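You operate a simulated robot arm through the tools that you are given. There is no shell and no other tool.

Carry out the task below with a simulated robot arm. There is one attempt and no reset: what you move stays moved.

TASK
Glue a stick across the board at each mark on the card.
Fine: one dab a mark; put the glue back in its cup.

It is judged by the outcome, as a careful person would: the job done as asked, and still so three seconds after it is handed in. It fails if anything else is knocked over, pushed out of place, dropped, spilled or broken.

THE ROBOT
A 6-joint arm with a two-finger parallel gripper, fixed in place. Base frame: the origin is at the foot of the arm, x ahead of it, y to its left, z up; the work surface is at about z = 0. Readings come in mm, degrees, newtons and seconds.
With the tool pointing down near the work surface it reaches from about 140 to 580 mm from the base axis. Its first joint turns from -66.0 to 66.0 degrees. Payload 2.1 kg.
The tool frame sits at the grasp point between the pads (the TCP): z along the fingers, y along the line on which they close. The tips reach 30 mm beyond it. Largest opening 94 mm; finger width 28, thickness 10; the body of the gripper, 50 by 96 mm, starts 55 mm behind the TCP.
Orientation is told as [roll, pitch, yaw] about the base's x, y, z axes, in that order, counted from this pose: with the fingers straight down and closing along the base's y, the tool's x points along the base's -x, its y along +y and its z along -z.

THE INTERFACE
- The arm moves only by the tool servo_tool. Its argument "increments" is a list of rows, each a list of 7 numbers: the turn, a rotation vector about the tool's x, y, z in degrees, then the shift along the tool's x, y, z in mm, then the opening in per cent of the stroke, from 0 (shut) to 100 (fully open). In form: [[rx, ry, rz, tx, ty, tz, claw], ...]. A call has 1 to 20 rows; each row is the pose to reach, as a shift and turn from the pose commanded when the call began, along the tool's axes at that moment. Each row takes 0.2 s and may step no farther than 50 mm and 8.6 degrees from the row before; otherwise, or with a gripper value out of range, the whole call is refused. A pose out of reach is approached as far as the arm can. The call stops where the force on the tool passes 60 N (or 10 N more than at its start, if that is more) or the arm is blocked; 0.2 s more then pass. The fingers move at their own pace (about 72 mm/s each) and stop on an object; they squeeze with about 39 N. The grip force told is the motor's: it shows also when the fingers shut on nothing. Time passes only in rows, and 0.2 s behind the last, so rows that repeat a pose let the fingers close. It gives the time, the measured TCP pose, the force on the tool (base axes), the opening and the grip force at its end, in the units of the frame above (readings bear some noise), with the torque about the TCP (base axes, N m) and any sound that the robot's microphone picked up.
- Cameras (640 x 400 px; columns grow to the right, rows downward): "scene" is fixed at [29.8, -353, 497]; the picture's right is [0.95, -0.33, 0.00], its down [-0.16, -0.45, -0.88] and it looks along [0.29, 0.83, -0.48] (base axes); focal length 281 px, centre (320, 200). "wrist" rides on the gripper at [76, 14, -103] in the tool frame; the picture's right is [-0.18, 0.98, 0.00], its down [-0.75, -0.14, -0.64] and it looks along [-0.63, -0.12, 0.77] (tool axes); focal length 243 px, centre (320, 200). There is no depth. A picture from a camera that has moved, and an enlarged one, comes with that camera's place and axes in the base frame and with its lens.
- snapshot(camera): a new picture of that camera. It takes no simulated time.
- zoom(camera, box): a new picture of the part [left, top, right, bottom] of that camera's present view, enlarged. It takes no simulated time.
- sign_off(): hands the job in; it is judged then, once.

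Places have to be worked out from the pictures, the camera data and where the tool is seen. Open the gripper and draw the arm clear of the work before you hand the job in, unless the task says otherwise.

The tools are called as name(argument=value, ...) on one line, values as JSON. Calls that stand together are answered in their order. servo_tool: Moves the arm, as the interface text tells. Its arguments: {"type":"object","properties":{"increments":{"type":"array"}},"required":["increments"]} The other tools are called the same way: snapshot (camera) takes a picture; zoom (camera, box) takes an enlarged picture of a part of a camera's view; sign_off () hands the job in.

At the start:

```text
clock: 0.0
position: [232.9, 127.6, 392.5]
ee_rot: [0.1, -0.1, 0.0]
wrist_force: [-0.7, -1.1, -0.9]
wrist_torque: [0.02, 0.04, -0.01]
width: 93.8
grip_force: 0.1
```

scene: 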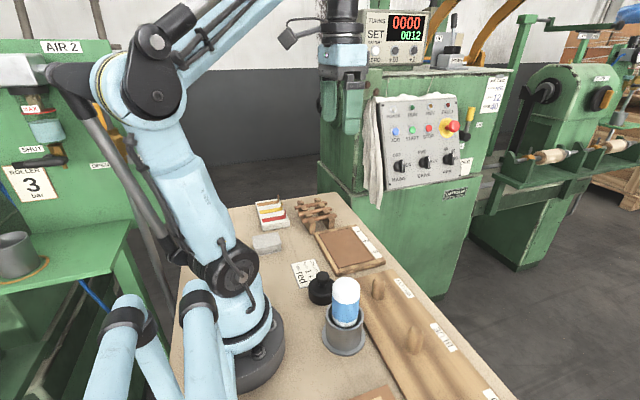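
wrist: 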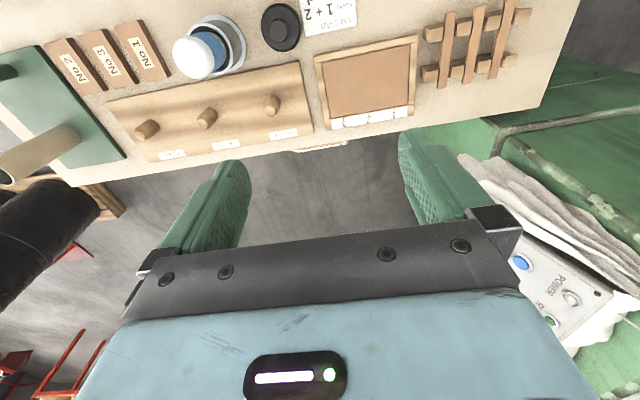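

I start by looking closely at the table: a card, a board with marks, sticks on a rack, a glue bottle in a cup. I zoom into both views to read details.

zoom(camera="scene", box=[240, 190, 400, 290])

zoom(camera="scene", box=[280, 260, 440, 360])

zoom(camera="wrist", box=[300, 0, 560, 160])

zoom(camera="wrist", box=[40, 0, 320, 175])

```text
4.00 times, centred on (320, 240) of scene
camera zoom: at [29.8, -353.0, 497.0], right [0.95, -0.33, 0.0], down [-0.16, -0.45, -0.88], along [0.29, 0.83, -0.48], focal length 1124 px, centre (320, 40)
```

zoom: 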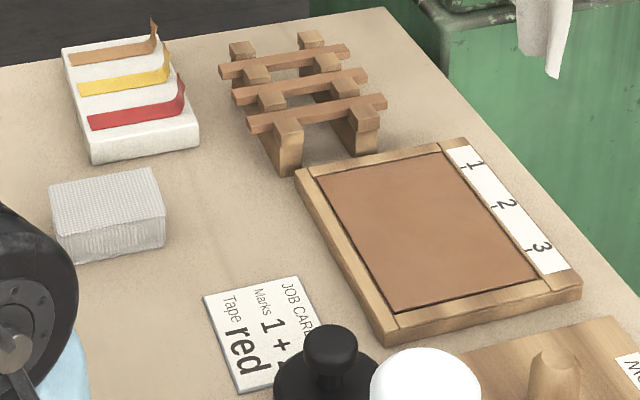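

```text
4.00 times, centred on (360, 310) of scene
camera zoom: at [29.8, -353.0, 497.0], right [0.95, -0.33, 0.0], down [-0.16, -0.45, -0.88], along [0.29, 0.83, -0.48], focal length 1124 px, centre (160, -240)
```

zoom: 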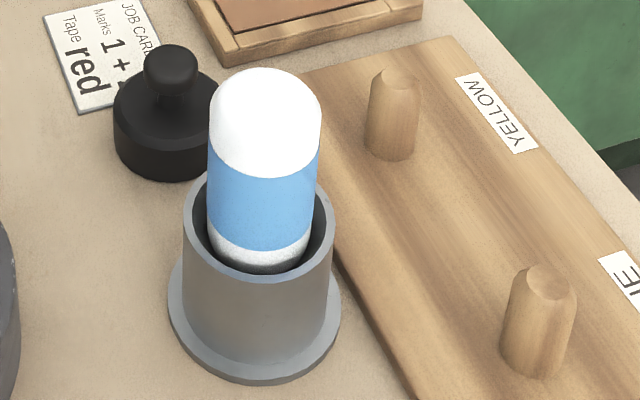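

```text
2.46 times, centred on (430, 80) of wrist
camera zoom: at [156.9, 141.0, 494.1], right [0.18, 0.98, 0.0], down [0.75, -0.14, 0.64], along [0.63, -0.12, -0.77], focal length 597 px, centre (49, 495)
```

zoom: 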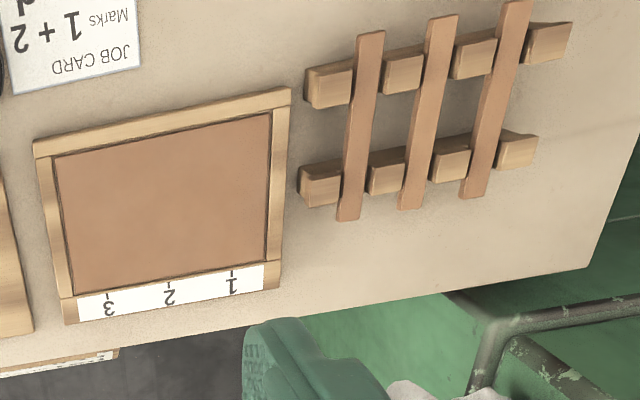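

```text
2.29 times, centred on (180, 88) of wrist
camera zoom: at [156.9, 141.0, 494.1], right [0.18, 0.98, 0.0], down [0.75, -0.14, 0.64], along [0.63, -0.12, -0.77], focal length 555 px, centre (640, 457)
```

zoom: 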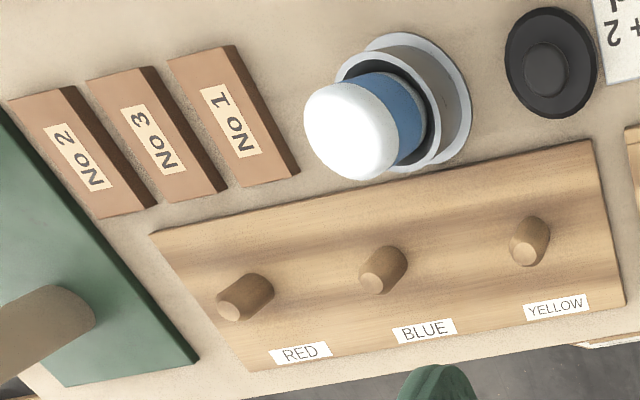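

The card appears to say "Marks 1 + 2" (tape line is not part of this job); marks sit on the strip at the far edge of the framed board at roughly y≈252 (1) and y≈202 (2). I pull the arm back a little so that the wrist camera sees the card, board and glue fully.

servo_tool(increments=[[0, 0, 0, 20, 0, 0, 100], [0, 0, 0, 40, 0, 0, 100], [0, 0, 0, 60, 0, 10, 100], [0, 0, 0, 70, 0, 20, 100], [0, 0, 0, 70, 0, 20, 100]])

snapshot(camera="wrist")

snapshot(camera="scene")

```text
clock: 1.2
position: [162.4, 128.3, 372.3]
ee_rot: [0.2, -0.1, 0.0]
wrist_force: [-0.5, -0.4, 0.5]
wrist_torque: [-0.04, 0.03, 0.01]
width: 93.9
grip_force: 0.0
```

```text
taken
camera wrist: at [86.3, 141.4, 474.3], right [0.18, 0.98, 0.0], down [0.75, -0.14, 0.64], along [0.63, -0.12, -0.77], focal length 243 px, centre (320, 200)
```

wrist: 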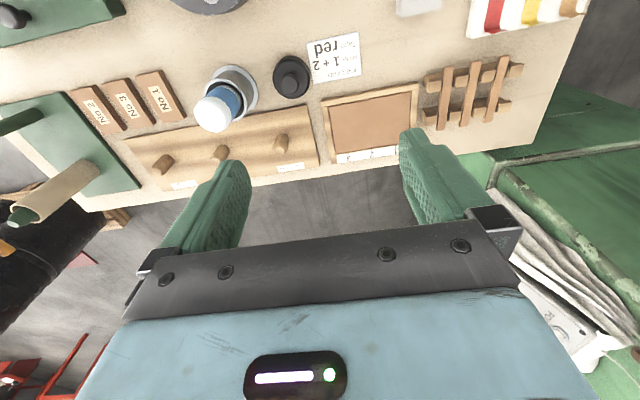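

```text
taken
```

scene: 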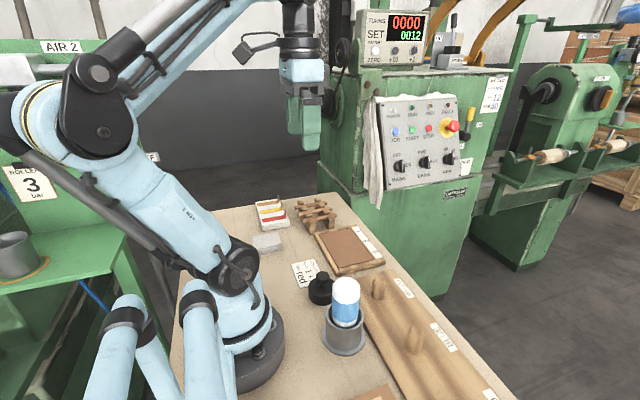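

The card is now fully in view; I zoom on it, on the board and on the sticks and glue.

zoom(camera="wrist", box=[270, 20, 400, 101])

zoom(camera="wrist", box=[310, 75, 430, 175])

zoom(camera="wrist", box=[410, 40, 540, 140])

zoom(camera="wrist", box=[180, 50, 330, 150])

```text
4.92 times, centred on (335, 60) of wrist
camera zoom: at [86.3, 141.4, 474.3], right [0.18, 0.98, 0.0], down [0.75, -0.14, 0.64], along [0.63, -0.12, -0.77], focal length 1194 px, centre (246, 887)
```

zoom: 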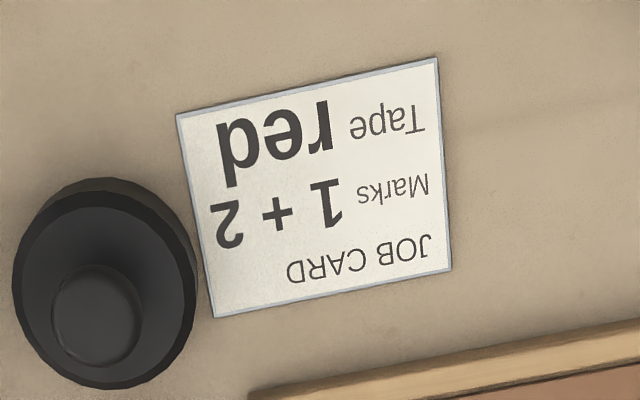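

```text
4.00 times, centred on (370, 125) of wrist
camera zoom: at [86.3, 141.4, 474.3], right [0.18, 0.98, 0.0], down [0.75, -0.14, 0.64], along [0.63, -0.12, -0.77], focal length 970 px, centre (120, 500)
```

zoom: 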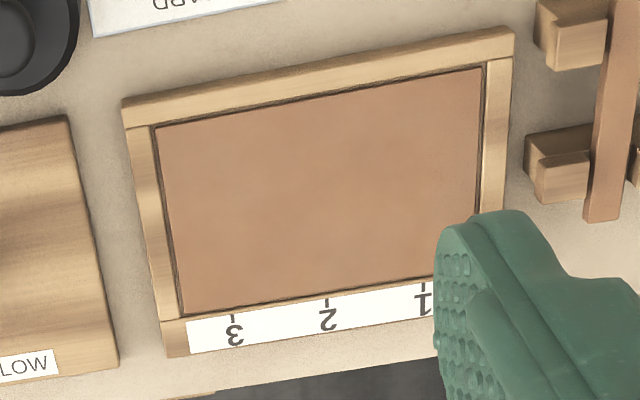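

```text
4.00 times, centred on (475, 90) of wrist
camera zoom: at [86.3, 141.4, 474.3], right [0.18, 0.98, 0.0], down [0.75, -0.14, 0.64], along [0.63, -0.12, -0.77], focal length 970 px, centre (-300, 640)
```

zoom: 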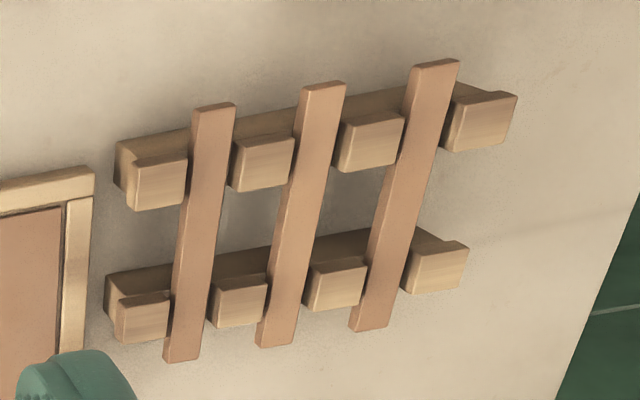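

```text
4.00 times, centred on (255, 100) of wrist
camera zoom: at [86.3, 141.4, 474.3], right [0.18, 0.98, 0.0], down [0.75, -0.14, 0.64], along [0.63, -0.12, -0.77], focal length 970 px, centre (580, 600)
```

zoom: 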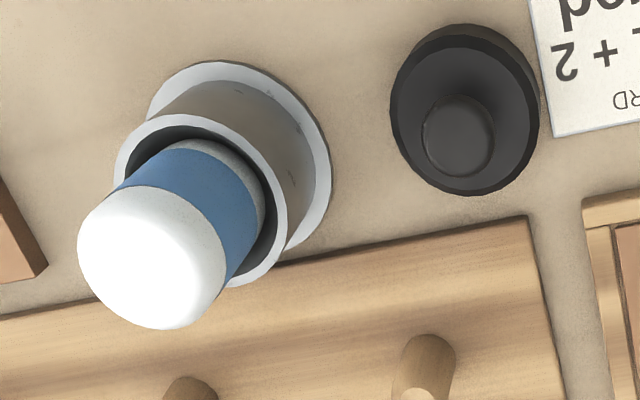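

The card reads "Marks 1 + 2", so only those two marks get a stick. I zoom on the glue and the sticks in the scene view to understand their shapes.

zoom(camera="scene", box=[315, 270, 375, 360])

zoom(camera="scene", box=[285, 190, 395, 280])

```text
4.44 times, centred on (345, 315) of scene
camera zoom: at [29.8, -353.0, 497.0], right [0.95, -0.33, 0.0], down [-0.16, -0.45, -0.88], along [0.29, 0.83, -0.48], focal length 1249 px, centre (209, -311)
```

zoom: 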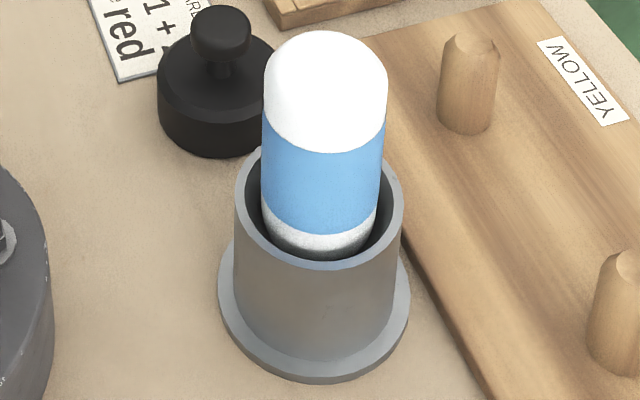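

```text
4.44 times, centred on (340, 235) of scene
camera zoom: at [29.8, -353.0, 497.0], right [0.95, -0.33, 0.0], down [-0.16, -0.45, -0.88], along [0.29, 0.83, -0.48], focal length 1249 px, centre (231, 44)
```

zoom: 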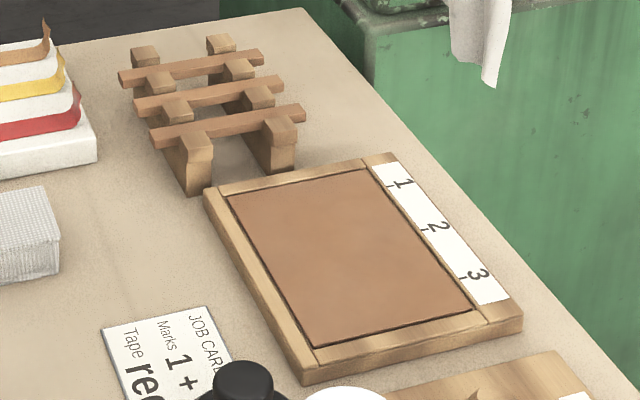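

I judge the panel at about x 245–345, y 128–279, with the sticks about 108 mm long lying along x at y≈329, 369, 409. I lower the camera near the board for a close look at heights.

servo_tool(increments=[[0, 0, 0, -16, 10, 35, 100], [0, 0, 0, -32, 20, 70, 100], [0, 0, 0, -48, 31, 105, 100], [0, 0, 0, -64, 41, 140, 100], [0, 0, 0, -80, 52, 175, 100], [0, 0, 0, -90, 60, 200, 100], [0, 0, 0, -90, 60, 200, 100]])

snapshot(camera="wrist")

```text
clock: 2.8
position: [251.7, 187.4, 172.4]
ee_rot: [0.2, -0.1, 0.0]
wrist_force: [-0.4, -0.1, -0.2]
wrist_torque: [-0.01, 0.0, 0.03]
width: 93.9
grip_force: 0.1
```

```text
taken
camera wrist: at [176.9, 201.1, 273.8], right [0.18, 0.98, 0.0], down [0.75, -0.14, 0.64], along [0.63, -0.12, -0.77], focal length 243 px, centre (320, 200)
```

wrist: 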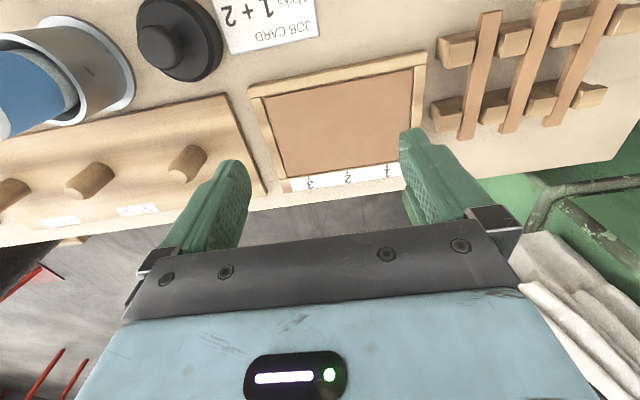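

The board is closer now; I enlarge the board and the rack.

zoom(camera="wrist", box=[240, 40, 440, 200])

zoom(camera="wrist", box=[420, 0, 640, 145])

zoom(camera="wrist", box=[340, 140, 420, 200])

```text
2.50 times, centred on (340, 120) of wrist
camera zoom: at [176.9, 201.1, 273.8], right [0.18, 0.98, 0.0], down [0.75, -0.14, 0.64], along [0.63, -0.12, -0.77], focal length 606 px, centre (270, 400)
```

zoom: 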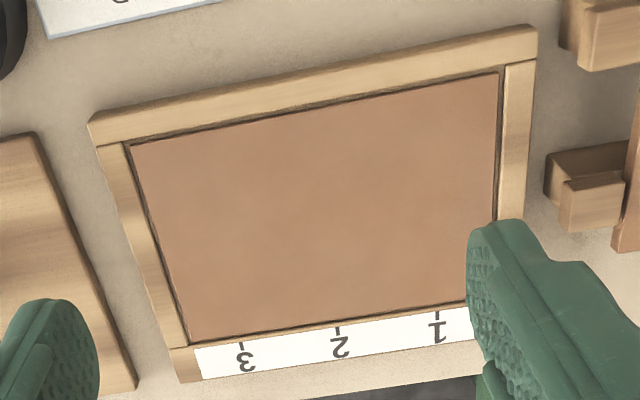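

```text
2.76 times, centred on (530, 72) of wrist
camera zoom: at [176.9, 201.1, 273.8], right [0.18, 0.98, 0.0], down [0.75, -0.14, 0.64], along [0.63, -0.12, -0.77], focal length 669 px, centre (-259, 552)
```

zoom: 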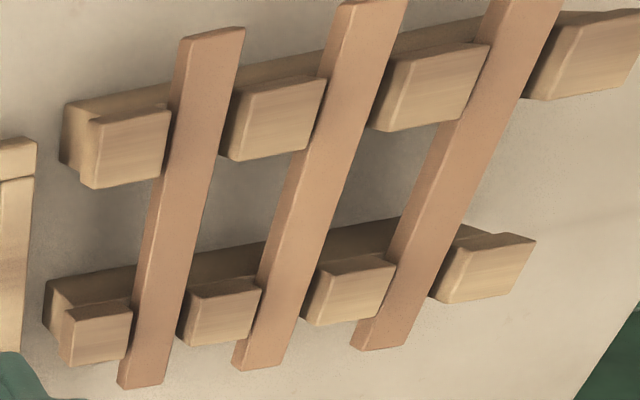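

```text
6.67 times, centred on (380, 170) of wrist
camera zoom: at [176.9, 201.1, 273.8], right [0.18, 0.98, 0.0], down [0.75, -0.14, 0.64], along [0.63, -0.12, -0.77], focal length 1618 px, centre (-80, 400)
```

zoom: 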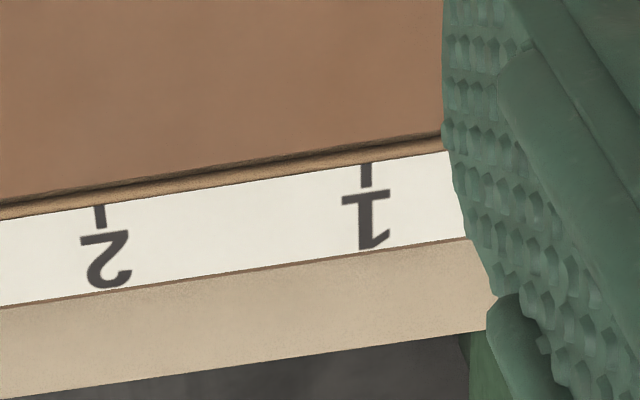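

I need to know whether the panel is flush with its frame, so I enlarge the panel's corners strongly.

zoom(camera="wrist", box=[270, 160, 310, 185])

zoom(camera="wrist", box=[385, 50, 433, 80])

zoom(camera="scene", box=[345, 250, 393, 280])

zoom(camera="scene", box=[310, 210, 358, 240])

```text
16.00 times, centred on (290, 172) of wrist
camera zoom: at [176.9, 201.1, 273.8], right [0.18, 0.98, 0.0], down [0.75, -0.14, 0.64], along [0.63, -0.12, -0.77], focal length 3882 px, centre (800, 640)
```

zoom: 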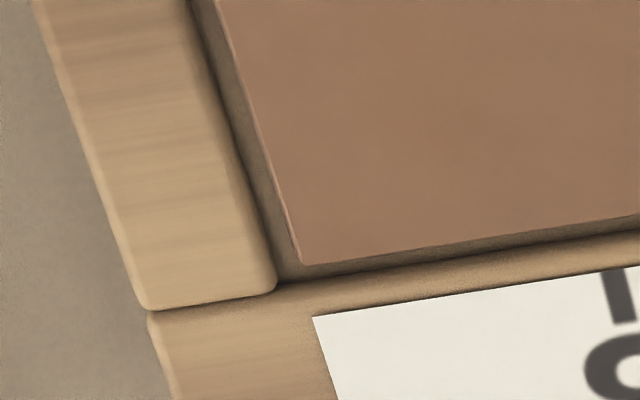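

```text
13.33 times, centred on (409, 65) of wrist
camera zoom: at [176.9, 201.1, 273.8], right [0.18, 0.98, 0.0], down [0.75, -0.14, 0.64], along [0.63, -0.12, -0.77], focal length 3235 px, centre (-867, 2000)
```

zoom: 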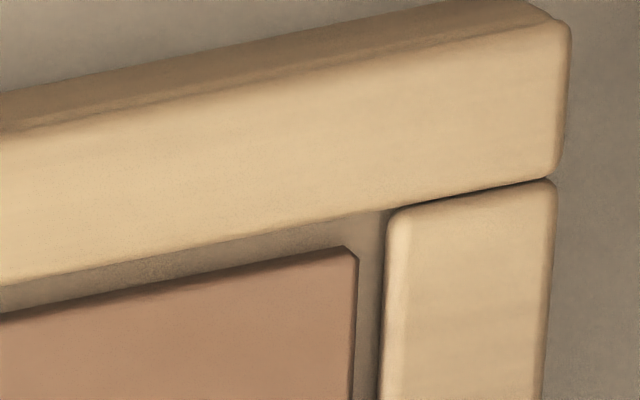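

```text
13.33 times, centred on (369, 265) of scene
camera zoom: at [29.8, -353.0, 497.0], right [0.95, -0.33, 0.0], down [-0.16, -0.45, -0.88], along [0.29, 0.83, -0.48], focal length 3747 px, centre (-333, -667)
```

zoom: 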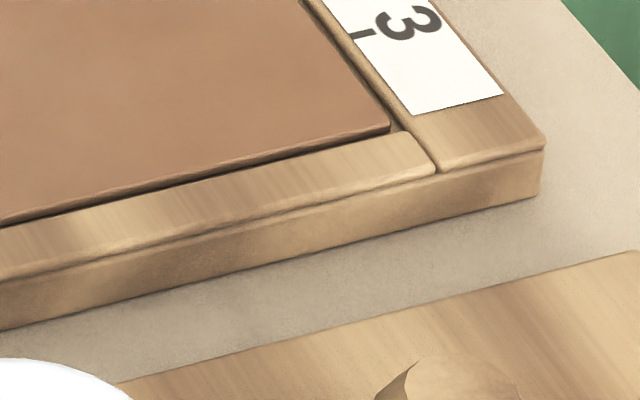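

```text
13.33 times, centred on (334, 225) of scene
camera zoom: at [29.8, -353.0, 497.0], right [0.95, -0.33, 0.0], down [-0.16, -0.45, -0.88], along [0.29, 0.83, -0.48], focal length 3747 px, centre (133, -133)
```

zoom: 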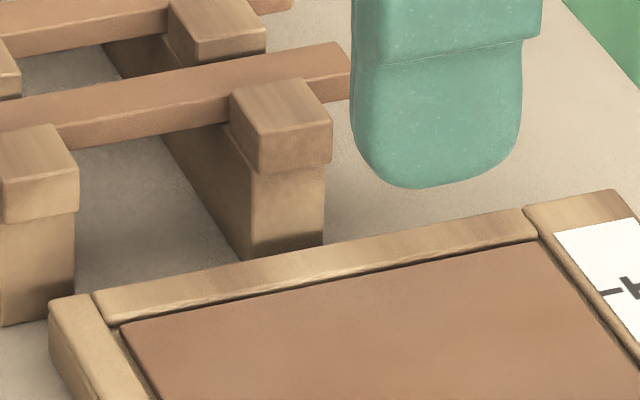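

The board is a loose slab (about 100 × 150 mm, centre ≈ (295, 204)) in its frame, with its top about level with or slightly above the rails, so a ~108 mm stick can lie across it. Now I go over the glue at about (187, −37), staying high, to have a look from above.

servo_tool(increments=[[0, 0, 0, 10, -30, -35, 100], [0, 0, 0, 20, -70, -60, 100], [0, 0, 0, 32, -110, -80, 100], [0, 0, 0, 44, -150, -80, 100], [0, 0, 0, 56, -190, -80, 100], [0, 0, 0, 65, -224, -80, 100], [0, 0, 0, 65, -224, -80, 100]])

snapshot(camera="wrist")

snapshot(camera="scene")

```text
clock: 4.4
position: [188.9, -36.9, 250.1]
ee_rot: [0.1, -0.1, 0.0]
wrist_force: [-0.3, 0.0, -0.2]
wrist_torque: [0.01, 0.0, 0.01]
width: 94.0
grip_force: 0.0
```

```text
taken
camera wrist: at [112.4, -23.9, 352.9], right [0.18, 0.98, 0.0], down [0.75, -0.14, 0.64], along [0.63, -0.12, -0.77], focal length 243 px, centre (320, 200)
```

wrist: 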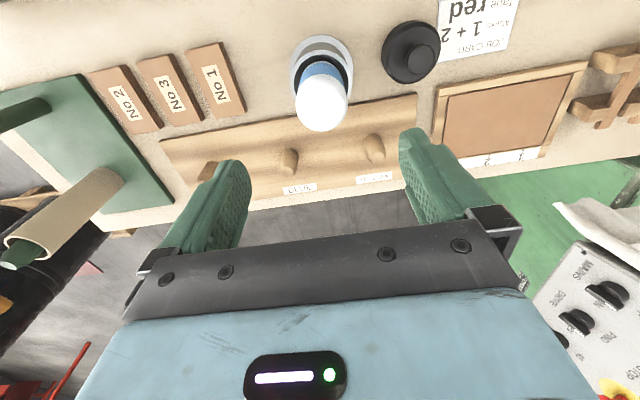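

```text
taken
```

scene: 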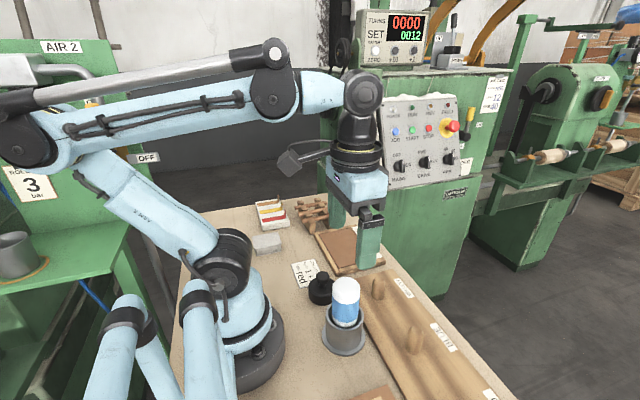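

The glue is ahead and slightly below; I enlarge it to pin down its axis and the rim height.

zoom(camera="wrist", box=[270, 25, 376, 140])

zoom(camera="scene", box=[310, 270, 380, 360])

```text
3.48 times, centred on (323, 82) of wrist
camera zoom: at [112.4, -23.9, 352.9], right [0.18, 0.98, 0.0], down [0.75, -0.14, 0.64], along [0.63, -0.12, -0.77], focal length 844 px, centre (310, 609)
```

zoom: 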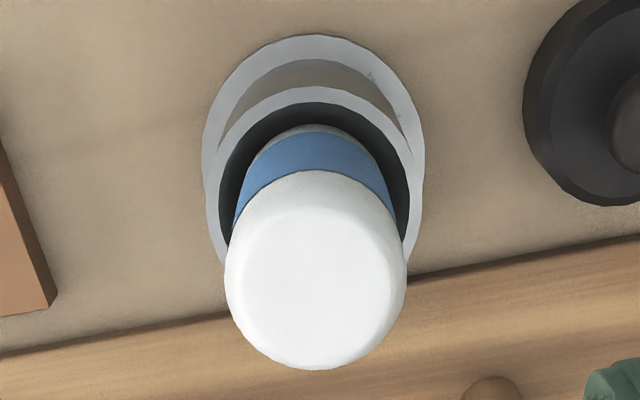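

```text
4.44 times, centred on (345, 315) of scene
camera zoom: at [29.8, -353.0, 497.0], right [0.95, -0.33, 0.0], down [-0.16, -0.45, -0.88], along [0.29, 0.83, -0.48], focal length 1249 px, centre (209, -311)
```

zoom: 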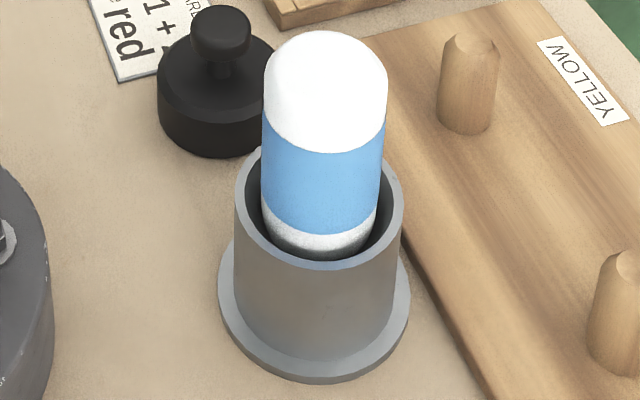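

The bottle's axis is at about (187, −36), diameter ≈ 47 mm, top z≈133, cup rim z≈62. I lower the open fingers around it to TCP z≈106 (tips at ≈76, above the rim).

servo_tool(increments=[[0, 0, 0, 1, 0.5, 40, 100], [0, 0, 0, 1.5, 0.5, 80, 100], [0, 0, 0, 1.5, 0.5, 115, 100], [0, 0, 0, 1.5, 0.5, 135, 100], [0, 0, 0, 1.5, 0.5, 144, 100], [0, 0, 0, 1.5, 0.5, 144, 100]])

snapshot(camera="wrist")

zoom(camera="scene", box=[300, 220, 420, 360])

```text
clock: 5.8
position: [186.7, -35.5, 107.2]
ee_rot: [0.1, -0.2, -0.1]
wrist_force: [-0.6, -0.7, -0.6]
wrist_torque: [0.01, 0.0, 0.0]
width: 94.1
grip_force: 0.0
```

```text
taken
camera wrist: at [111.1, -21.9, 208.9], right [0.18, 0.98, 0.0], down [0.75, -0.14, 0.64], along [0.63, -0.12, -0.77], focal length 243 px, centre (320, 200)
```

wrist: 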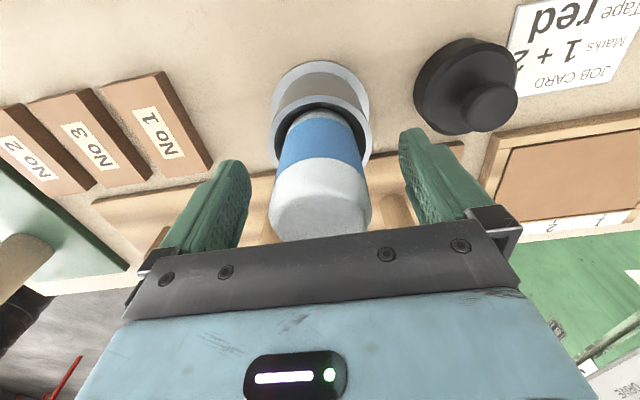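

```text
2.86 times, centred on (360, 290) of scene
camera zoom: at [29.8, -353.0, 497.0], right [0.95, -0.33, 0.0], down [-0.16, -0.45, -0.88], along [0.29, 0.83, -0.48], focal length 803 px, centre (206, -57)
```

zoom: 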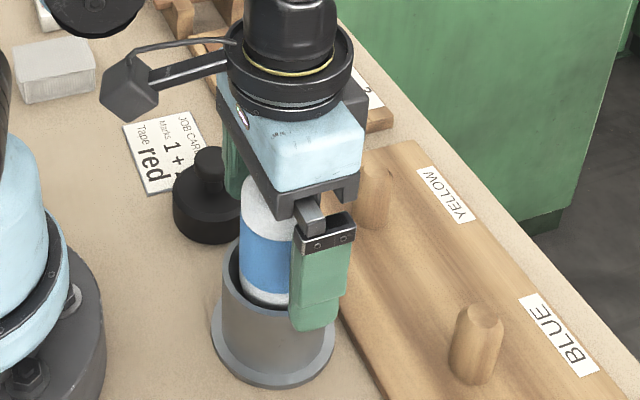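

The bottle sits centred between the fingers (it projects right at the grasp point). I close on it.

servo_tool(increments=[[0, 0, 0, 0, 0, 0, 60], [0, 0, 0, 0, 0, 0, 45], [0, 0, 0, 0, 0, 0, 30], [0, 0, 0, 0, 0, 0, 30], [0, 0, 0, 0, 0, 0, 30]])

snapshot(camera="wrist")

```text
clock: 7.0
position: [187.2, -33.6, 107.3]
ee_rot: [0.0, -0.1, 0.1]
wrist_force: [3.6, -1.9, 0.5]
wrist_torque: [-0.12, -0.21, 0.0]
width: 47.3
grip_force: 39.1
```

```text
taken
camera wrist: at [111.2, -21.9, 209.0], right [0.18, 0.98, 0.0], down [0.75, -0.14, 0.64], along [0.63, -0.12, -0.77], focal length 243 px, centre (320, 200)
```

wrist: 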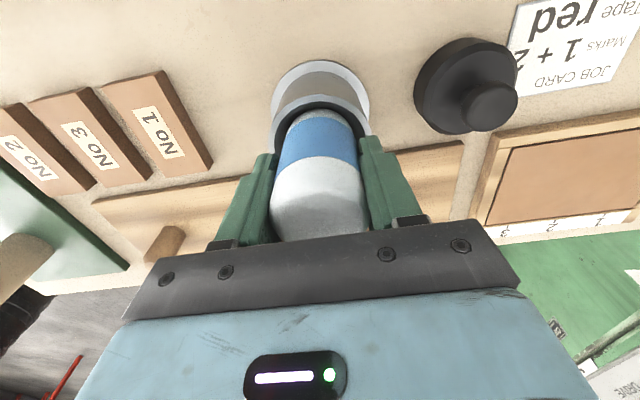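

The bottle is held (47.3 mm, 39 N). I lift it straight up slowly out of the cup.

servo_tool(increments=[[0, 0, 0, 0, 0, -10, 30], [0, 0, 0, 0, 0, -25, 30], [0, 0, 0, 0, 0, -45, 30], [0, 0, 0, 0, 0, -65, 30], [0, 0, 0, 0, 0, -85, 30], [0, 0, 0, 0, 0, -105, 30], [0, 0, 0, 0, 0, -105, 30]])

snapshot(camera="wrist")

zoom(camera="scene", box=[280, 180, 420, 360])

```text
clock: 8.6
position: [185.6, -35.4, 212.5]
ee_rot: [0.0, -0.1, 0.0]
wrist_force: [0.5, 0.3, -0.9]
wrist_torque: [0.02, 0.01, 0.02]
width: 47.3
grip_force: 39.3
```

```text
taken
camera wrist: at [110.2, -22.1, 315.0], right [0.18, 0.98, 0.0], down [0.75, -0.14, 0.64], along [0.63, -0.12, -0.77], focal length 243 px, centre (320, 200)
```

wrist: 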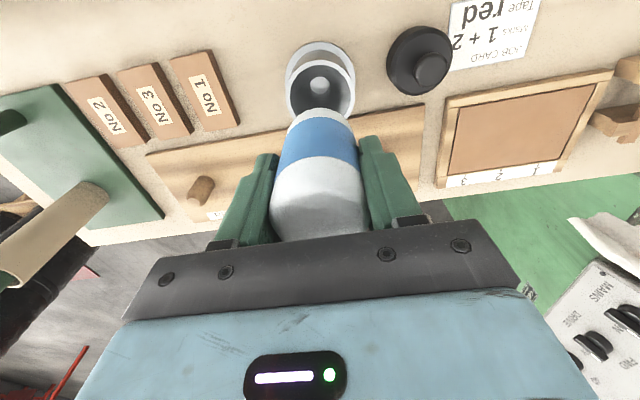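

```text
2.22 times, centred on (350, 270) of scene
camera zoom: at [29.8, -353.0, 497.0], right [0.95, -0.33, 0.0], down [-0.16, -0.45, -0.88], along [0.29, 0.83, -0.48], focal length 624 px, centre (253, 44)
```

zoom: 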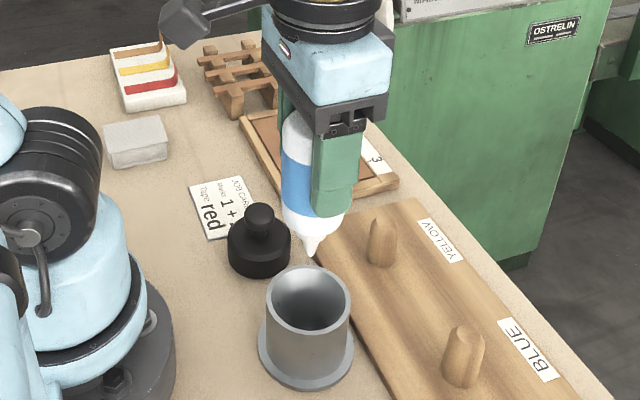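

The bottle has a nozzle pointing down. I zoom in on the nozzle and the inside of the cup.

zoom(camera="scene", box=[335, 210, 375, 260])

zoom(camera="wrist", box=[270, 30, 376, 130])

zoom(camera="scene", box=[320, 270, 380, 330])

```text
8.00 times, centred on (355, 235) of scene
camera zoom: at [29.8, -353.0, 497.0], right [0.95, -0.33, 0.0], down [-0.16, -0.45, -0.88], along [0.29, 0.83, -0.48], focal length 2248 px, centre (40, -80)
```

zoom: 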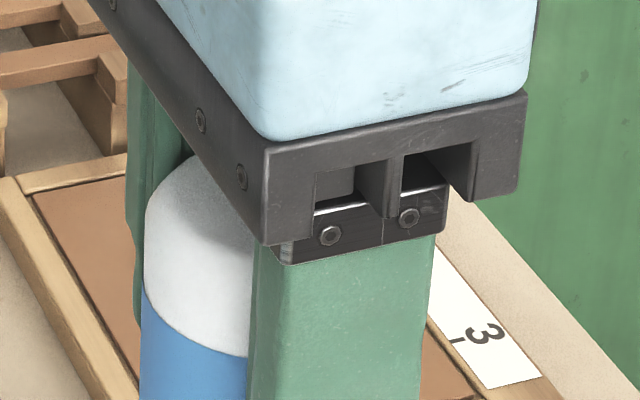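

```text
4.00 times, centred on (323, 80) of wrist
camera zoom: at [110.2, -22.1, 315.0], right [0.18, 0.98, 0.0], down [0.75, -0.14, 0.64], along [0.63, -0.12, -0.77], focal length 970 px, centre (308, 680)
```

zoom: 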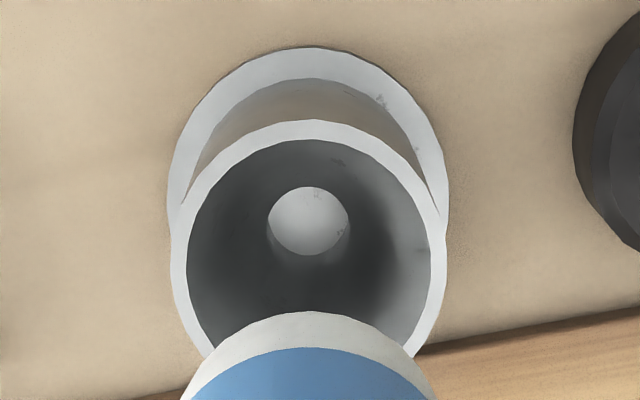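

```text
6.67 times, centred on (350, 300) of scene
camera zoom: at [29.8, -353.0, 497.0], right [0.95, -0.33, 0.0], down [-0.16, -0.45, -0.88], along [0.29, 0.83, -0.48], focal length 1873 px, centre (120, -467)
```

zoom: 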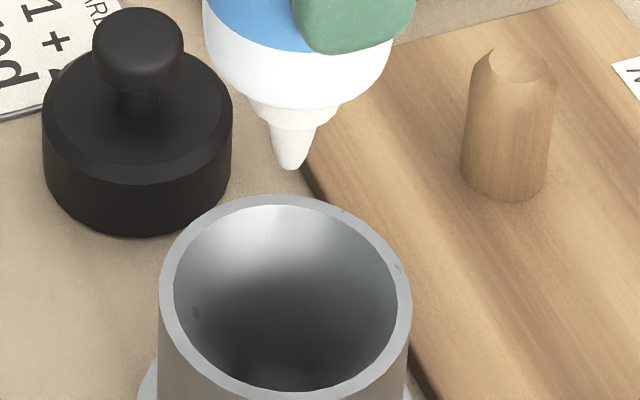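

The nozzle tip is about 98 mm below the TCP, on the axis. I carry it at height over the middle of the board at mark 1 (≈ (295, 254)), tip well above everything.

servo_tool(increments=[[0, 0, 0, -5, 15, -8, 30], [0, 0, 0, -16, 45, -10, 30], [0, 0, 0, -30, 80, -10, 30], [0, 0, 0, -45, 120, -10, 30], [0, 0, 0, -60, 160, -10, 30], [0, 0, 0, -75, 200, -10, 30], [0, 0, 0, -90, 240, -10, 30], [0, 0, 0, -102, 272, -10, 30], [0, 0, 0, -108.6, 290, -10, 30], [0, 0, 0, -108.6, 290, -10, 30]])

snapshot(camera="wrist")

zoom(camera="scene", box=[280, 170, 420, 290])

```text
clock: 10.8
position: [293.4, 255.2, 224.1]
ee_rot: [0.1, 0.0, -0.1]
wrist_force: [0.5, 0.2, -2.0]
wrist_torque: [0.0, -0.03, 0.03]
width: 47.5
grip_force: 39.2
```

```text
taken
camera wrist: at [218.9, 267.9, 325.2], right [0.18, 0.98, 0.0], down [0.75, -0.14, 0.64], along [0.63, -0.12, -0.77], focal length 243 px, centre (320, 200)
```

wrist: 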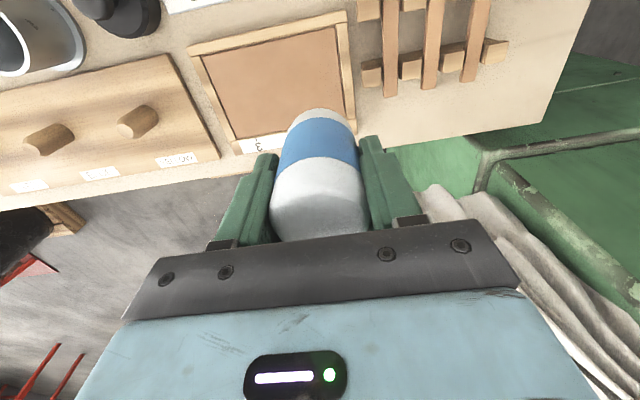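

```text
3.33 times, centred on (350, 230) of scene
camera zoom: at [29.8, -353.0, 497.0], right [0.95, -0.33, 0.0], down [-0.16, -0.45, -0.88], along [0.29, 0.83, -0.48], focal length 937 px, centre (220, 100)
```

zoom: 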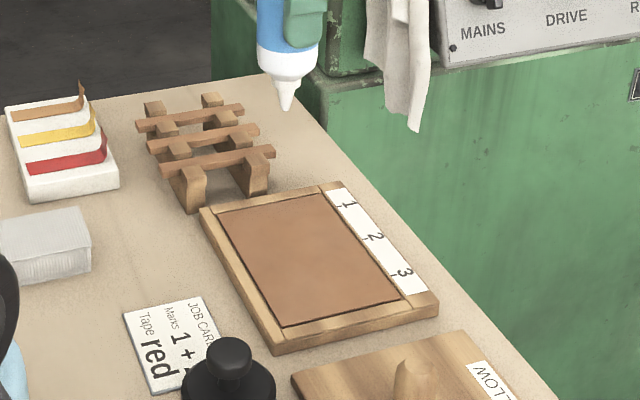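

I check the mark ticks' places from the scene camera with a stronger zoom, and the tip's too.

zoom(camera="scene", box=[350, 222, 390, 262])

zoom(camera="scene", box=[324, 182, 356, 206])

zoom(camera="wrist", box=[190, 10, 370, 160])

```text
10.00 times, centred on (370, 242) of scene
camera zoom: at [29.8, -353.0, 497.0], right [0.95, -0.33, 0.0], down [-0.16, -0.45, -0.88], along [0.29, 0.83, -0.48], focal length 2810 px, centre (-180, -220)
```

zoom: 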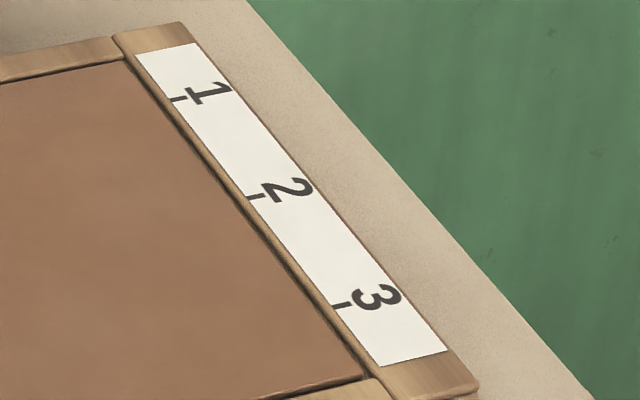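

```text
16.00 times, centred on (340, 194) of scene
camera zoom: at [29.8, -353.0, 497.0], right [0.95, -0.33, 0.0], down [-0.16, -0.45, -0.88], along [0.29, 0.83, -0.48], focal length 4496 px, centre (0, 296)
```

zoom: 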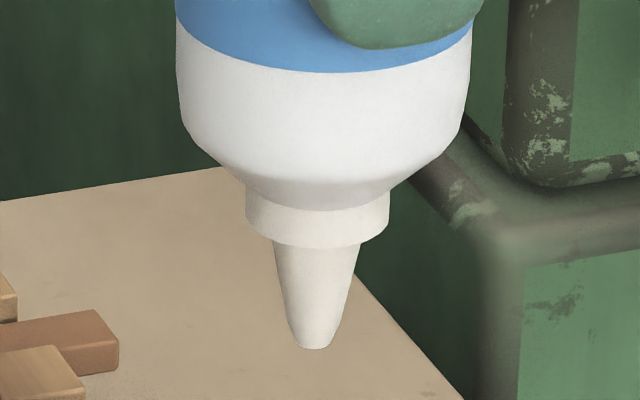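

```text
2.67 times, centred on (280, 85) of wrist
camera zoom: at [218.9, 267.9, 325.2], right [0.18, 0.98, 0.0], down [0.75, -0.14, 0.64], along [0.63, -0.12, -0.77], focal length 647 px, centre (427, 507)
```

zoom: 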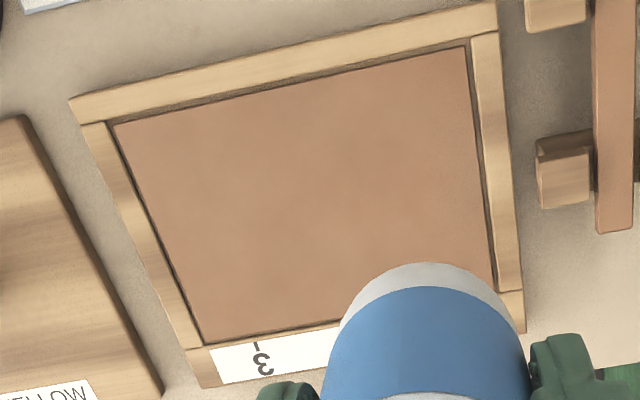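

The cameras disagree a little on height (frame could be 12–18 mm high), so I lower the nozzle to about z≈38 and compare its place with tick 1 in the pictures before touching.

servo_tool(increments=[[0, 0, 0, 0, 0, 30, 30], [0, 0, 0, 0, 0, 60, 30], [0, 0, 0, 0, 0, 80, 30], [0, 0, 0, 0, 0, 87, 30], [0, 0, 0, 0, 0, 87, 30]])

zoom(camera="scene", box=[310, 205, 380, 260])

zoom(camera="wrist", box=[150, 0, 450, 190])

```text
clock: 12.0
position: [294.3, 255.8, 136.2]
ee_rot: [0.0, -0.1, 0.1]
wrist_force: [-1.5, 1.0, -1.3]
wrist_torque: [-0.01, -0.01, -0.02]
width: 47.4
grip_force: 39.2
```

```text
7.27 times, centred on (345, 232) of scene
camera zoom: at [29.8, -353.0, 497.0], right [0.95, -0.33, 0.0], down [-0.16, -0.45, -0.88], along [0.29, 0.83, -0.48], focal length 2044 px, centre (138, -36)
```

zoom: 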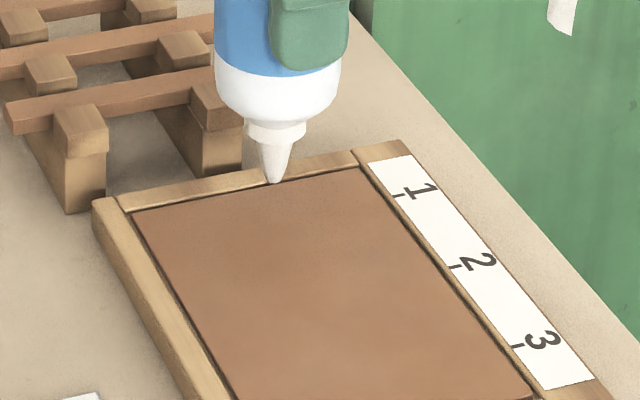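

```text
2.11 times, centred on (300, 95) of wrist
camera zoom: at [219.1, 267.9, 237.6], right [0.18, 0.98, 0.0], down [0.75, -0.14, 0.64], along [0.63, -0.12, -0.77], focal length 511 px, centre (362, 421)
```

zoom: 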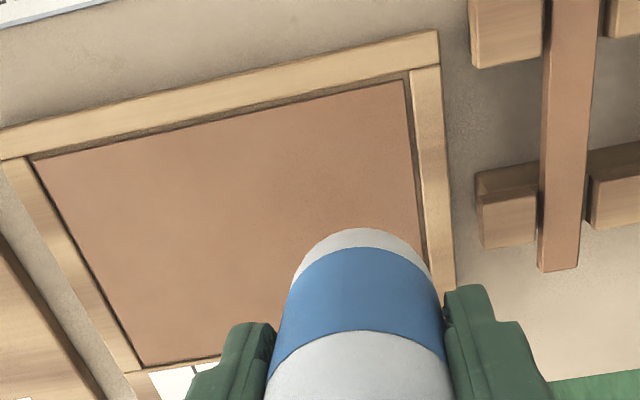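

The tick places average to y≈254.4 (mark 1) and y≈204.1 (mark 2), and the tool is at y≈254. I lower most of the way, to about 5–10 mm above the board, and look again.

servo_tool(increments=[[0, 0, 0, 0, 0, 6, 30], [0, 0, 0, 0, 0, 12, 30], [0, 0, 0, 0, 0, 12, 30]])

zoom(camera="scene", box=[320, 215, 380, 255])

```text
clock: 12.8
position: [294.3, 256.0, 123.7]
ee_rot: [0.1, -0.1, 0.0]
wrist_force: [-0.3, -0.4, -2.4]
wrist_torque: [-0.01, 0.02, -0.01]
width: 47.3
grip_force: 38.9
```

```text
10.00 times, centred on (350, 235) of scene
camera zoom: at [29.8, -353.0, 497.0], right [0.95, -0.33, 0.0], down [-0.16, -0.45, -0.88], along [0.29, 0.83, -0.48], focal length 2810 px, centre (20, -150)
```

zoom: 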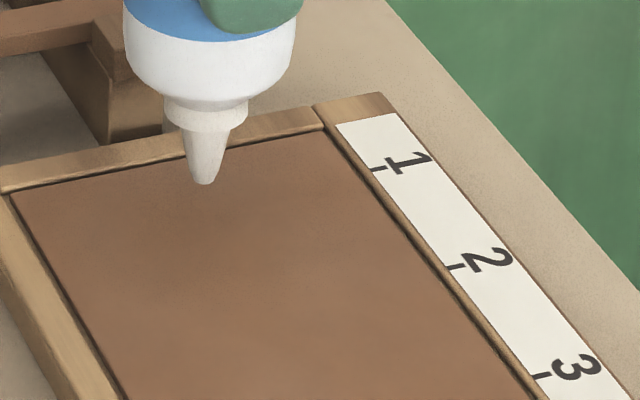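

The tip needs about 6 mm more to appear on the line of tick 1. I lower in small steps, watching the force.

servo_tool(increments=[[0, 0, 0, 0, 0, 2, 30], [0, 0, 0, 0, 0, 3.5, 30], [0, 0, 0, 0, 0, 3.5, 30]])

zoom(camera="scene", box=[320, 215, 380, 255])

```text
clock: 13.6
position: [295.7, 255.0, 121.5]
ee_rot: [0.1, -0.1, 0.1]
wrist_force: [0.4, -0.2, -0.7]
wrist_torque: [0.0, 0.0, 0.0]
width: 47.6
grip_force: 38.9
```

```text
10.00 times, centred on (350, 235) of scene
camera zoom: at [29.8, -353.0, 497.0], right [0.95, -0.33, 0.0], down [-0.16, -0.45, -0.88], along [0.29, 0.83, -0.48], focal length 2810 px, centre (20, -150)
```

zoom: 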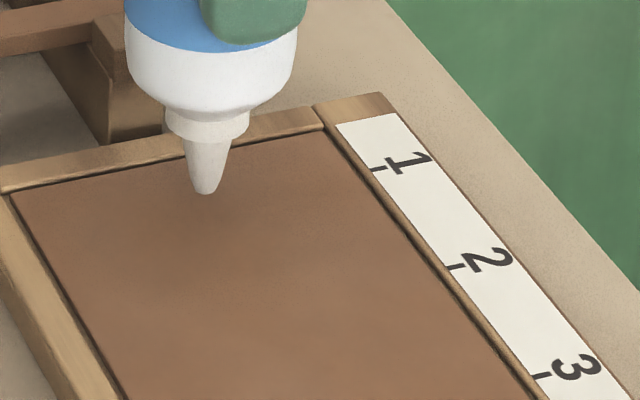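

No contact yet (forces near zero); I go down 2 mm more.

servo_tool(increments=[[0, 0, 0, 0, 0, 1, 30], [0, 0, 0, 0, 0, 2, 30], [0, 0, 0, 0, 0, 2, 30]])

zoom(camera="scene", box=[330, 222, 360, 242])

```text
clock: 14.4
position: [295.0, 255.7, 119.0]
ee_rot: [0.2, -0.1, -0.1]
wrist_force: [-0.3, 0.0, -1.9]
wrist_torque: [-0.01, 0.0, -0.02]
width: 47.3
grip_force: 38.8
```

```text
16.00 times, centred on (345, 232) of scene
camera zoom: at [29.8, -353.0, 497.0], right [0.95, -0.33, 0.0], down [-0.16, -0.45, -0.88], along [0.29, 0.83, -0.48], focal length 4496 px, centre (-80, -312)
```

zoom: 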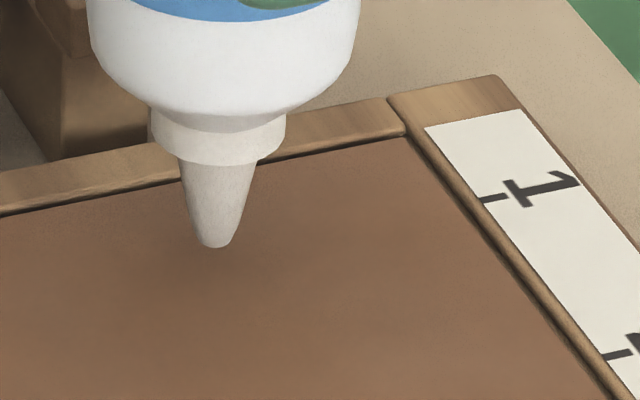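

The tip is nearly on the mark's line in the picture and there is still no contact; I go 1 mm further, in half steps.

servo_tool(increments=[[0, 0, 0, 0, 0, 0.5, 30], [0, 0, 0, 0, 0, 1, 30], [0, 0, 0, 0, 0, 1, 30]])

zoom(camera="scene", box=[330, 222, 360, 242])

```text
clock: 15.2
position: [294.6, 255.0, 118.5]
ee_rot: [0.1, 0.0, 0.0]
wrist_force: [0.4, -0.2, -1.3]
wrist_torque: [-0.01, -0.03, 0.0]
width: 47.3
grip_force: 39.2
```

```text
16.00 times, centred on (345, 232) of scene
camera zoom: at [29.8, -353.0, 497.0], right [0.95, -0.33, 0.0], down [-0.16, -0.45, -0.88], along [0.29, 0.83, -0.48], focal length 4496 px, centre (-80, -312)
```

zoom: 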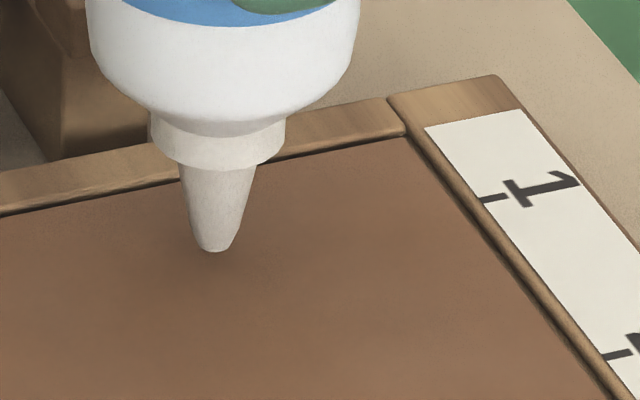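

Still free; another 1 mm down.

servo_tool(increments=[[0, 0, 0, 0, 0, 0.5, 30], [0, 0, 0, 0, 0, 1, 30], [0, 0, 0, 0, 0, 1, 30]])

zoom(camera="scene", box=[330, 222, 360, 242])

```text
clock: 16.0
position: [295.0, 255.8, 117.3]
ee_rot: [0.1, -0.1, 0.0]
wrist_force: [0.4, -0.5, -1.7]
wrist_torque: [0.0, -0.03, 0.01]
width: 47.4
grip_force: 39.2
```

```text
16.00 times, centred on (345, 232) of scene
camera zoom: at [29.8, -353.0, 497.0], right [0.95, -0.33, 0.0], down [-0.16, -0.45, -0.88], along [0.29, 0.83, -0.48], focal length 4496 px, centre (-80, -312)
```

zoom: 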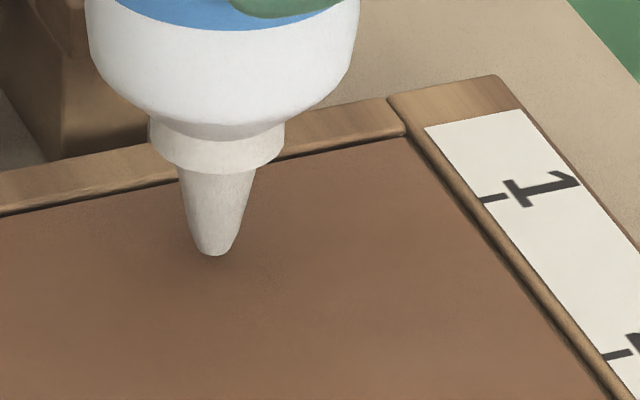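

Still no force; I continue by 1.5 mm.

servo_tool(increments=[[0, 0, 0, 0, 0, 0.8, 30], [0, 0, 0, 0, 0, 1.5, 30], [0, 0, 0, 0, 0, 1.5, 30]])

zoom(camera="scene", box=[330, 222, 360, 242])

```text
clock: 16.8
position: [295.4, 254.5, 114.8]
ee_rot: [0.1, 0.0, 0.0]
wrist_force: [0.9, -0.2, -1.0]
wrist_torque: [-0.01, -0.01, -0.01]
width: 47.5
grip_force: 38.8
```

```text
16.00 times, centred on (345, 232) of scene
camera zoom: at [29.8, -353.0, 497.0], right [0.95, -0.33, 0.0], down [-0.16, -0.45, -0.88], along [0.29, 0.83, -0.48], focal length 4496 px, centre (-80, -312)
```

zoom: 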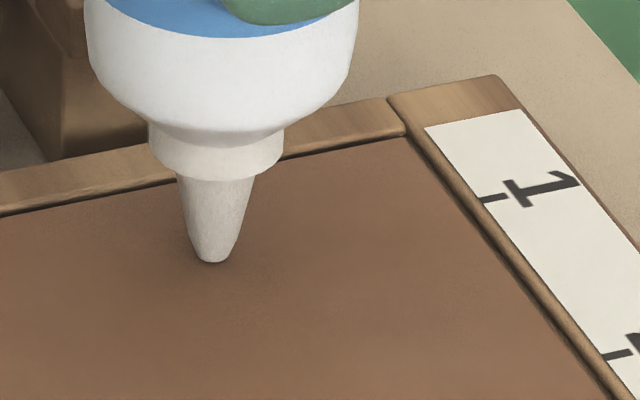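

By a board-plane projection, the tip would touch at y≈254.6, x≈296 at this height — right on mark 1. I continue in finer steps until the contact shows.

servo_tool(increments=[[0, 0, 0, 0, 0, 0.5, 30], [0, 0, 0, 0, 0, 1, 30], [0, 0, 0, 0, 0, 1, 30]])

zoom(camera="scene", box=[330, 222, 360, 242])

```text
clock: 17.6
position: [295.1, 255.9, 114.8]
ee_rot: [0.2, 0.0, 0.0]
wrist_force: [-0.3, 0.8, 2.7]
wrist_torque: [0.0, 0.05, -0.02]
width: 47.3
grip_force: 38.8
```

```text
16.00 times, centred on (345, 232) of scene
camera zoom: at [29.8, -353.0, 497.0], right [0.95, -0.33, 0.0], down [-0.16, -0.45, -0.88], along [0.29, 0.83, -0.48], focal length 4496 px, centre (-80, -312)
```

zoom: 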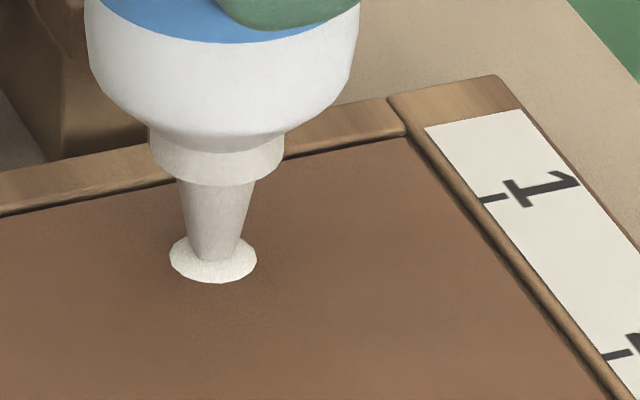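

Contact: force rose and a round dab appeared at mark 1. I lift straight off at once.

servo_tool(increments=[[0, 0, 0, 0, 0, -10, 30], [0, 0, 0, 0, 0, -25, 30], [0, 0, 0, 0, 0, -35, 30], [0, 0, 0, 0, 0, -35, 30]])

zoom(camera="scene", box=[310, 205, 380, 260])

zoom(camera="wrist", box=[150, 0, 450, 190])

```text
clock: 18.6
position: [294.9, 254.4, 149.7]
ee_rot: [0.1, -0.1, 0.0]
wrist_force: [0.4, 0.7, -1.1]
wrist_torque: [0.01, 0.01, -0.02]
width: 47.4
grip_force: 39.1
```

```text
7.27 times, centred on (345, 232) of scene
camera zoom: at [29.8, -353.0, 497.0], right [0.95, -0.33, 0.0], down [-0.16, -0.45, -0.88], along [0.29, 0.83, -0.48], focal length 2044 px, centre (138, -36)
```

zoom: 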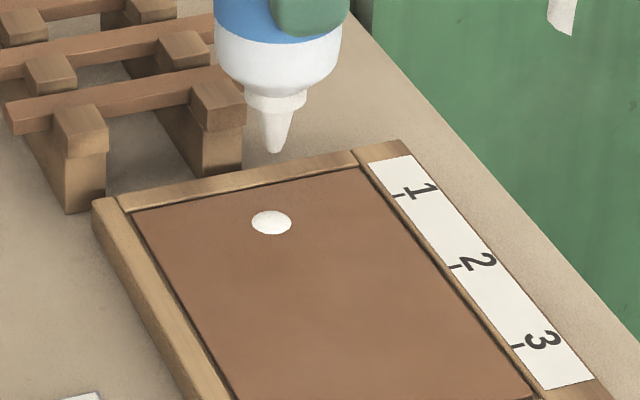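

```text
2.11 times, centred on (300, 95) of wrist
camera zoom: at [219.0, 268.2, 251.8], right [0.18, 0.98, 0.0], down [0.75, -0.14, 0.64], along [0.63, -0.12, -0.77], focal length 511 px, centre (362, 421)
```

zoom: 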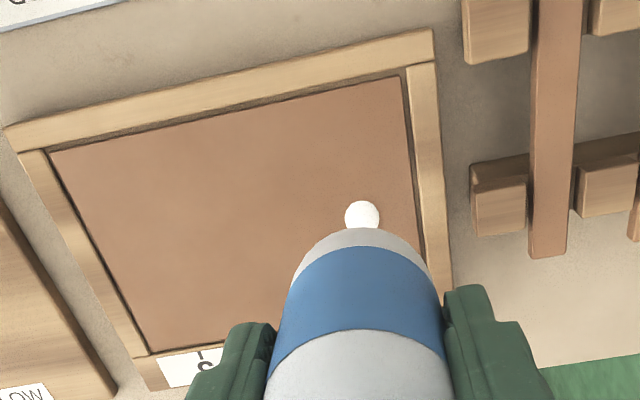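

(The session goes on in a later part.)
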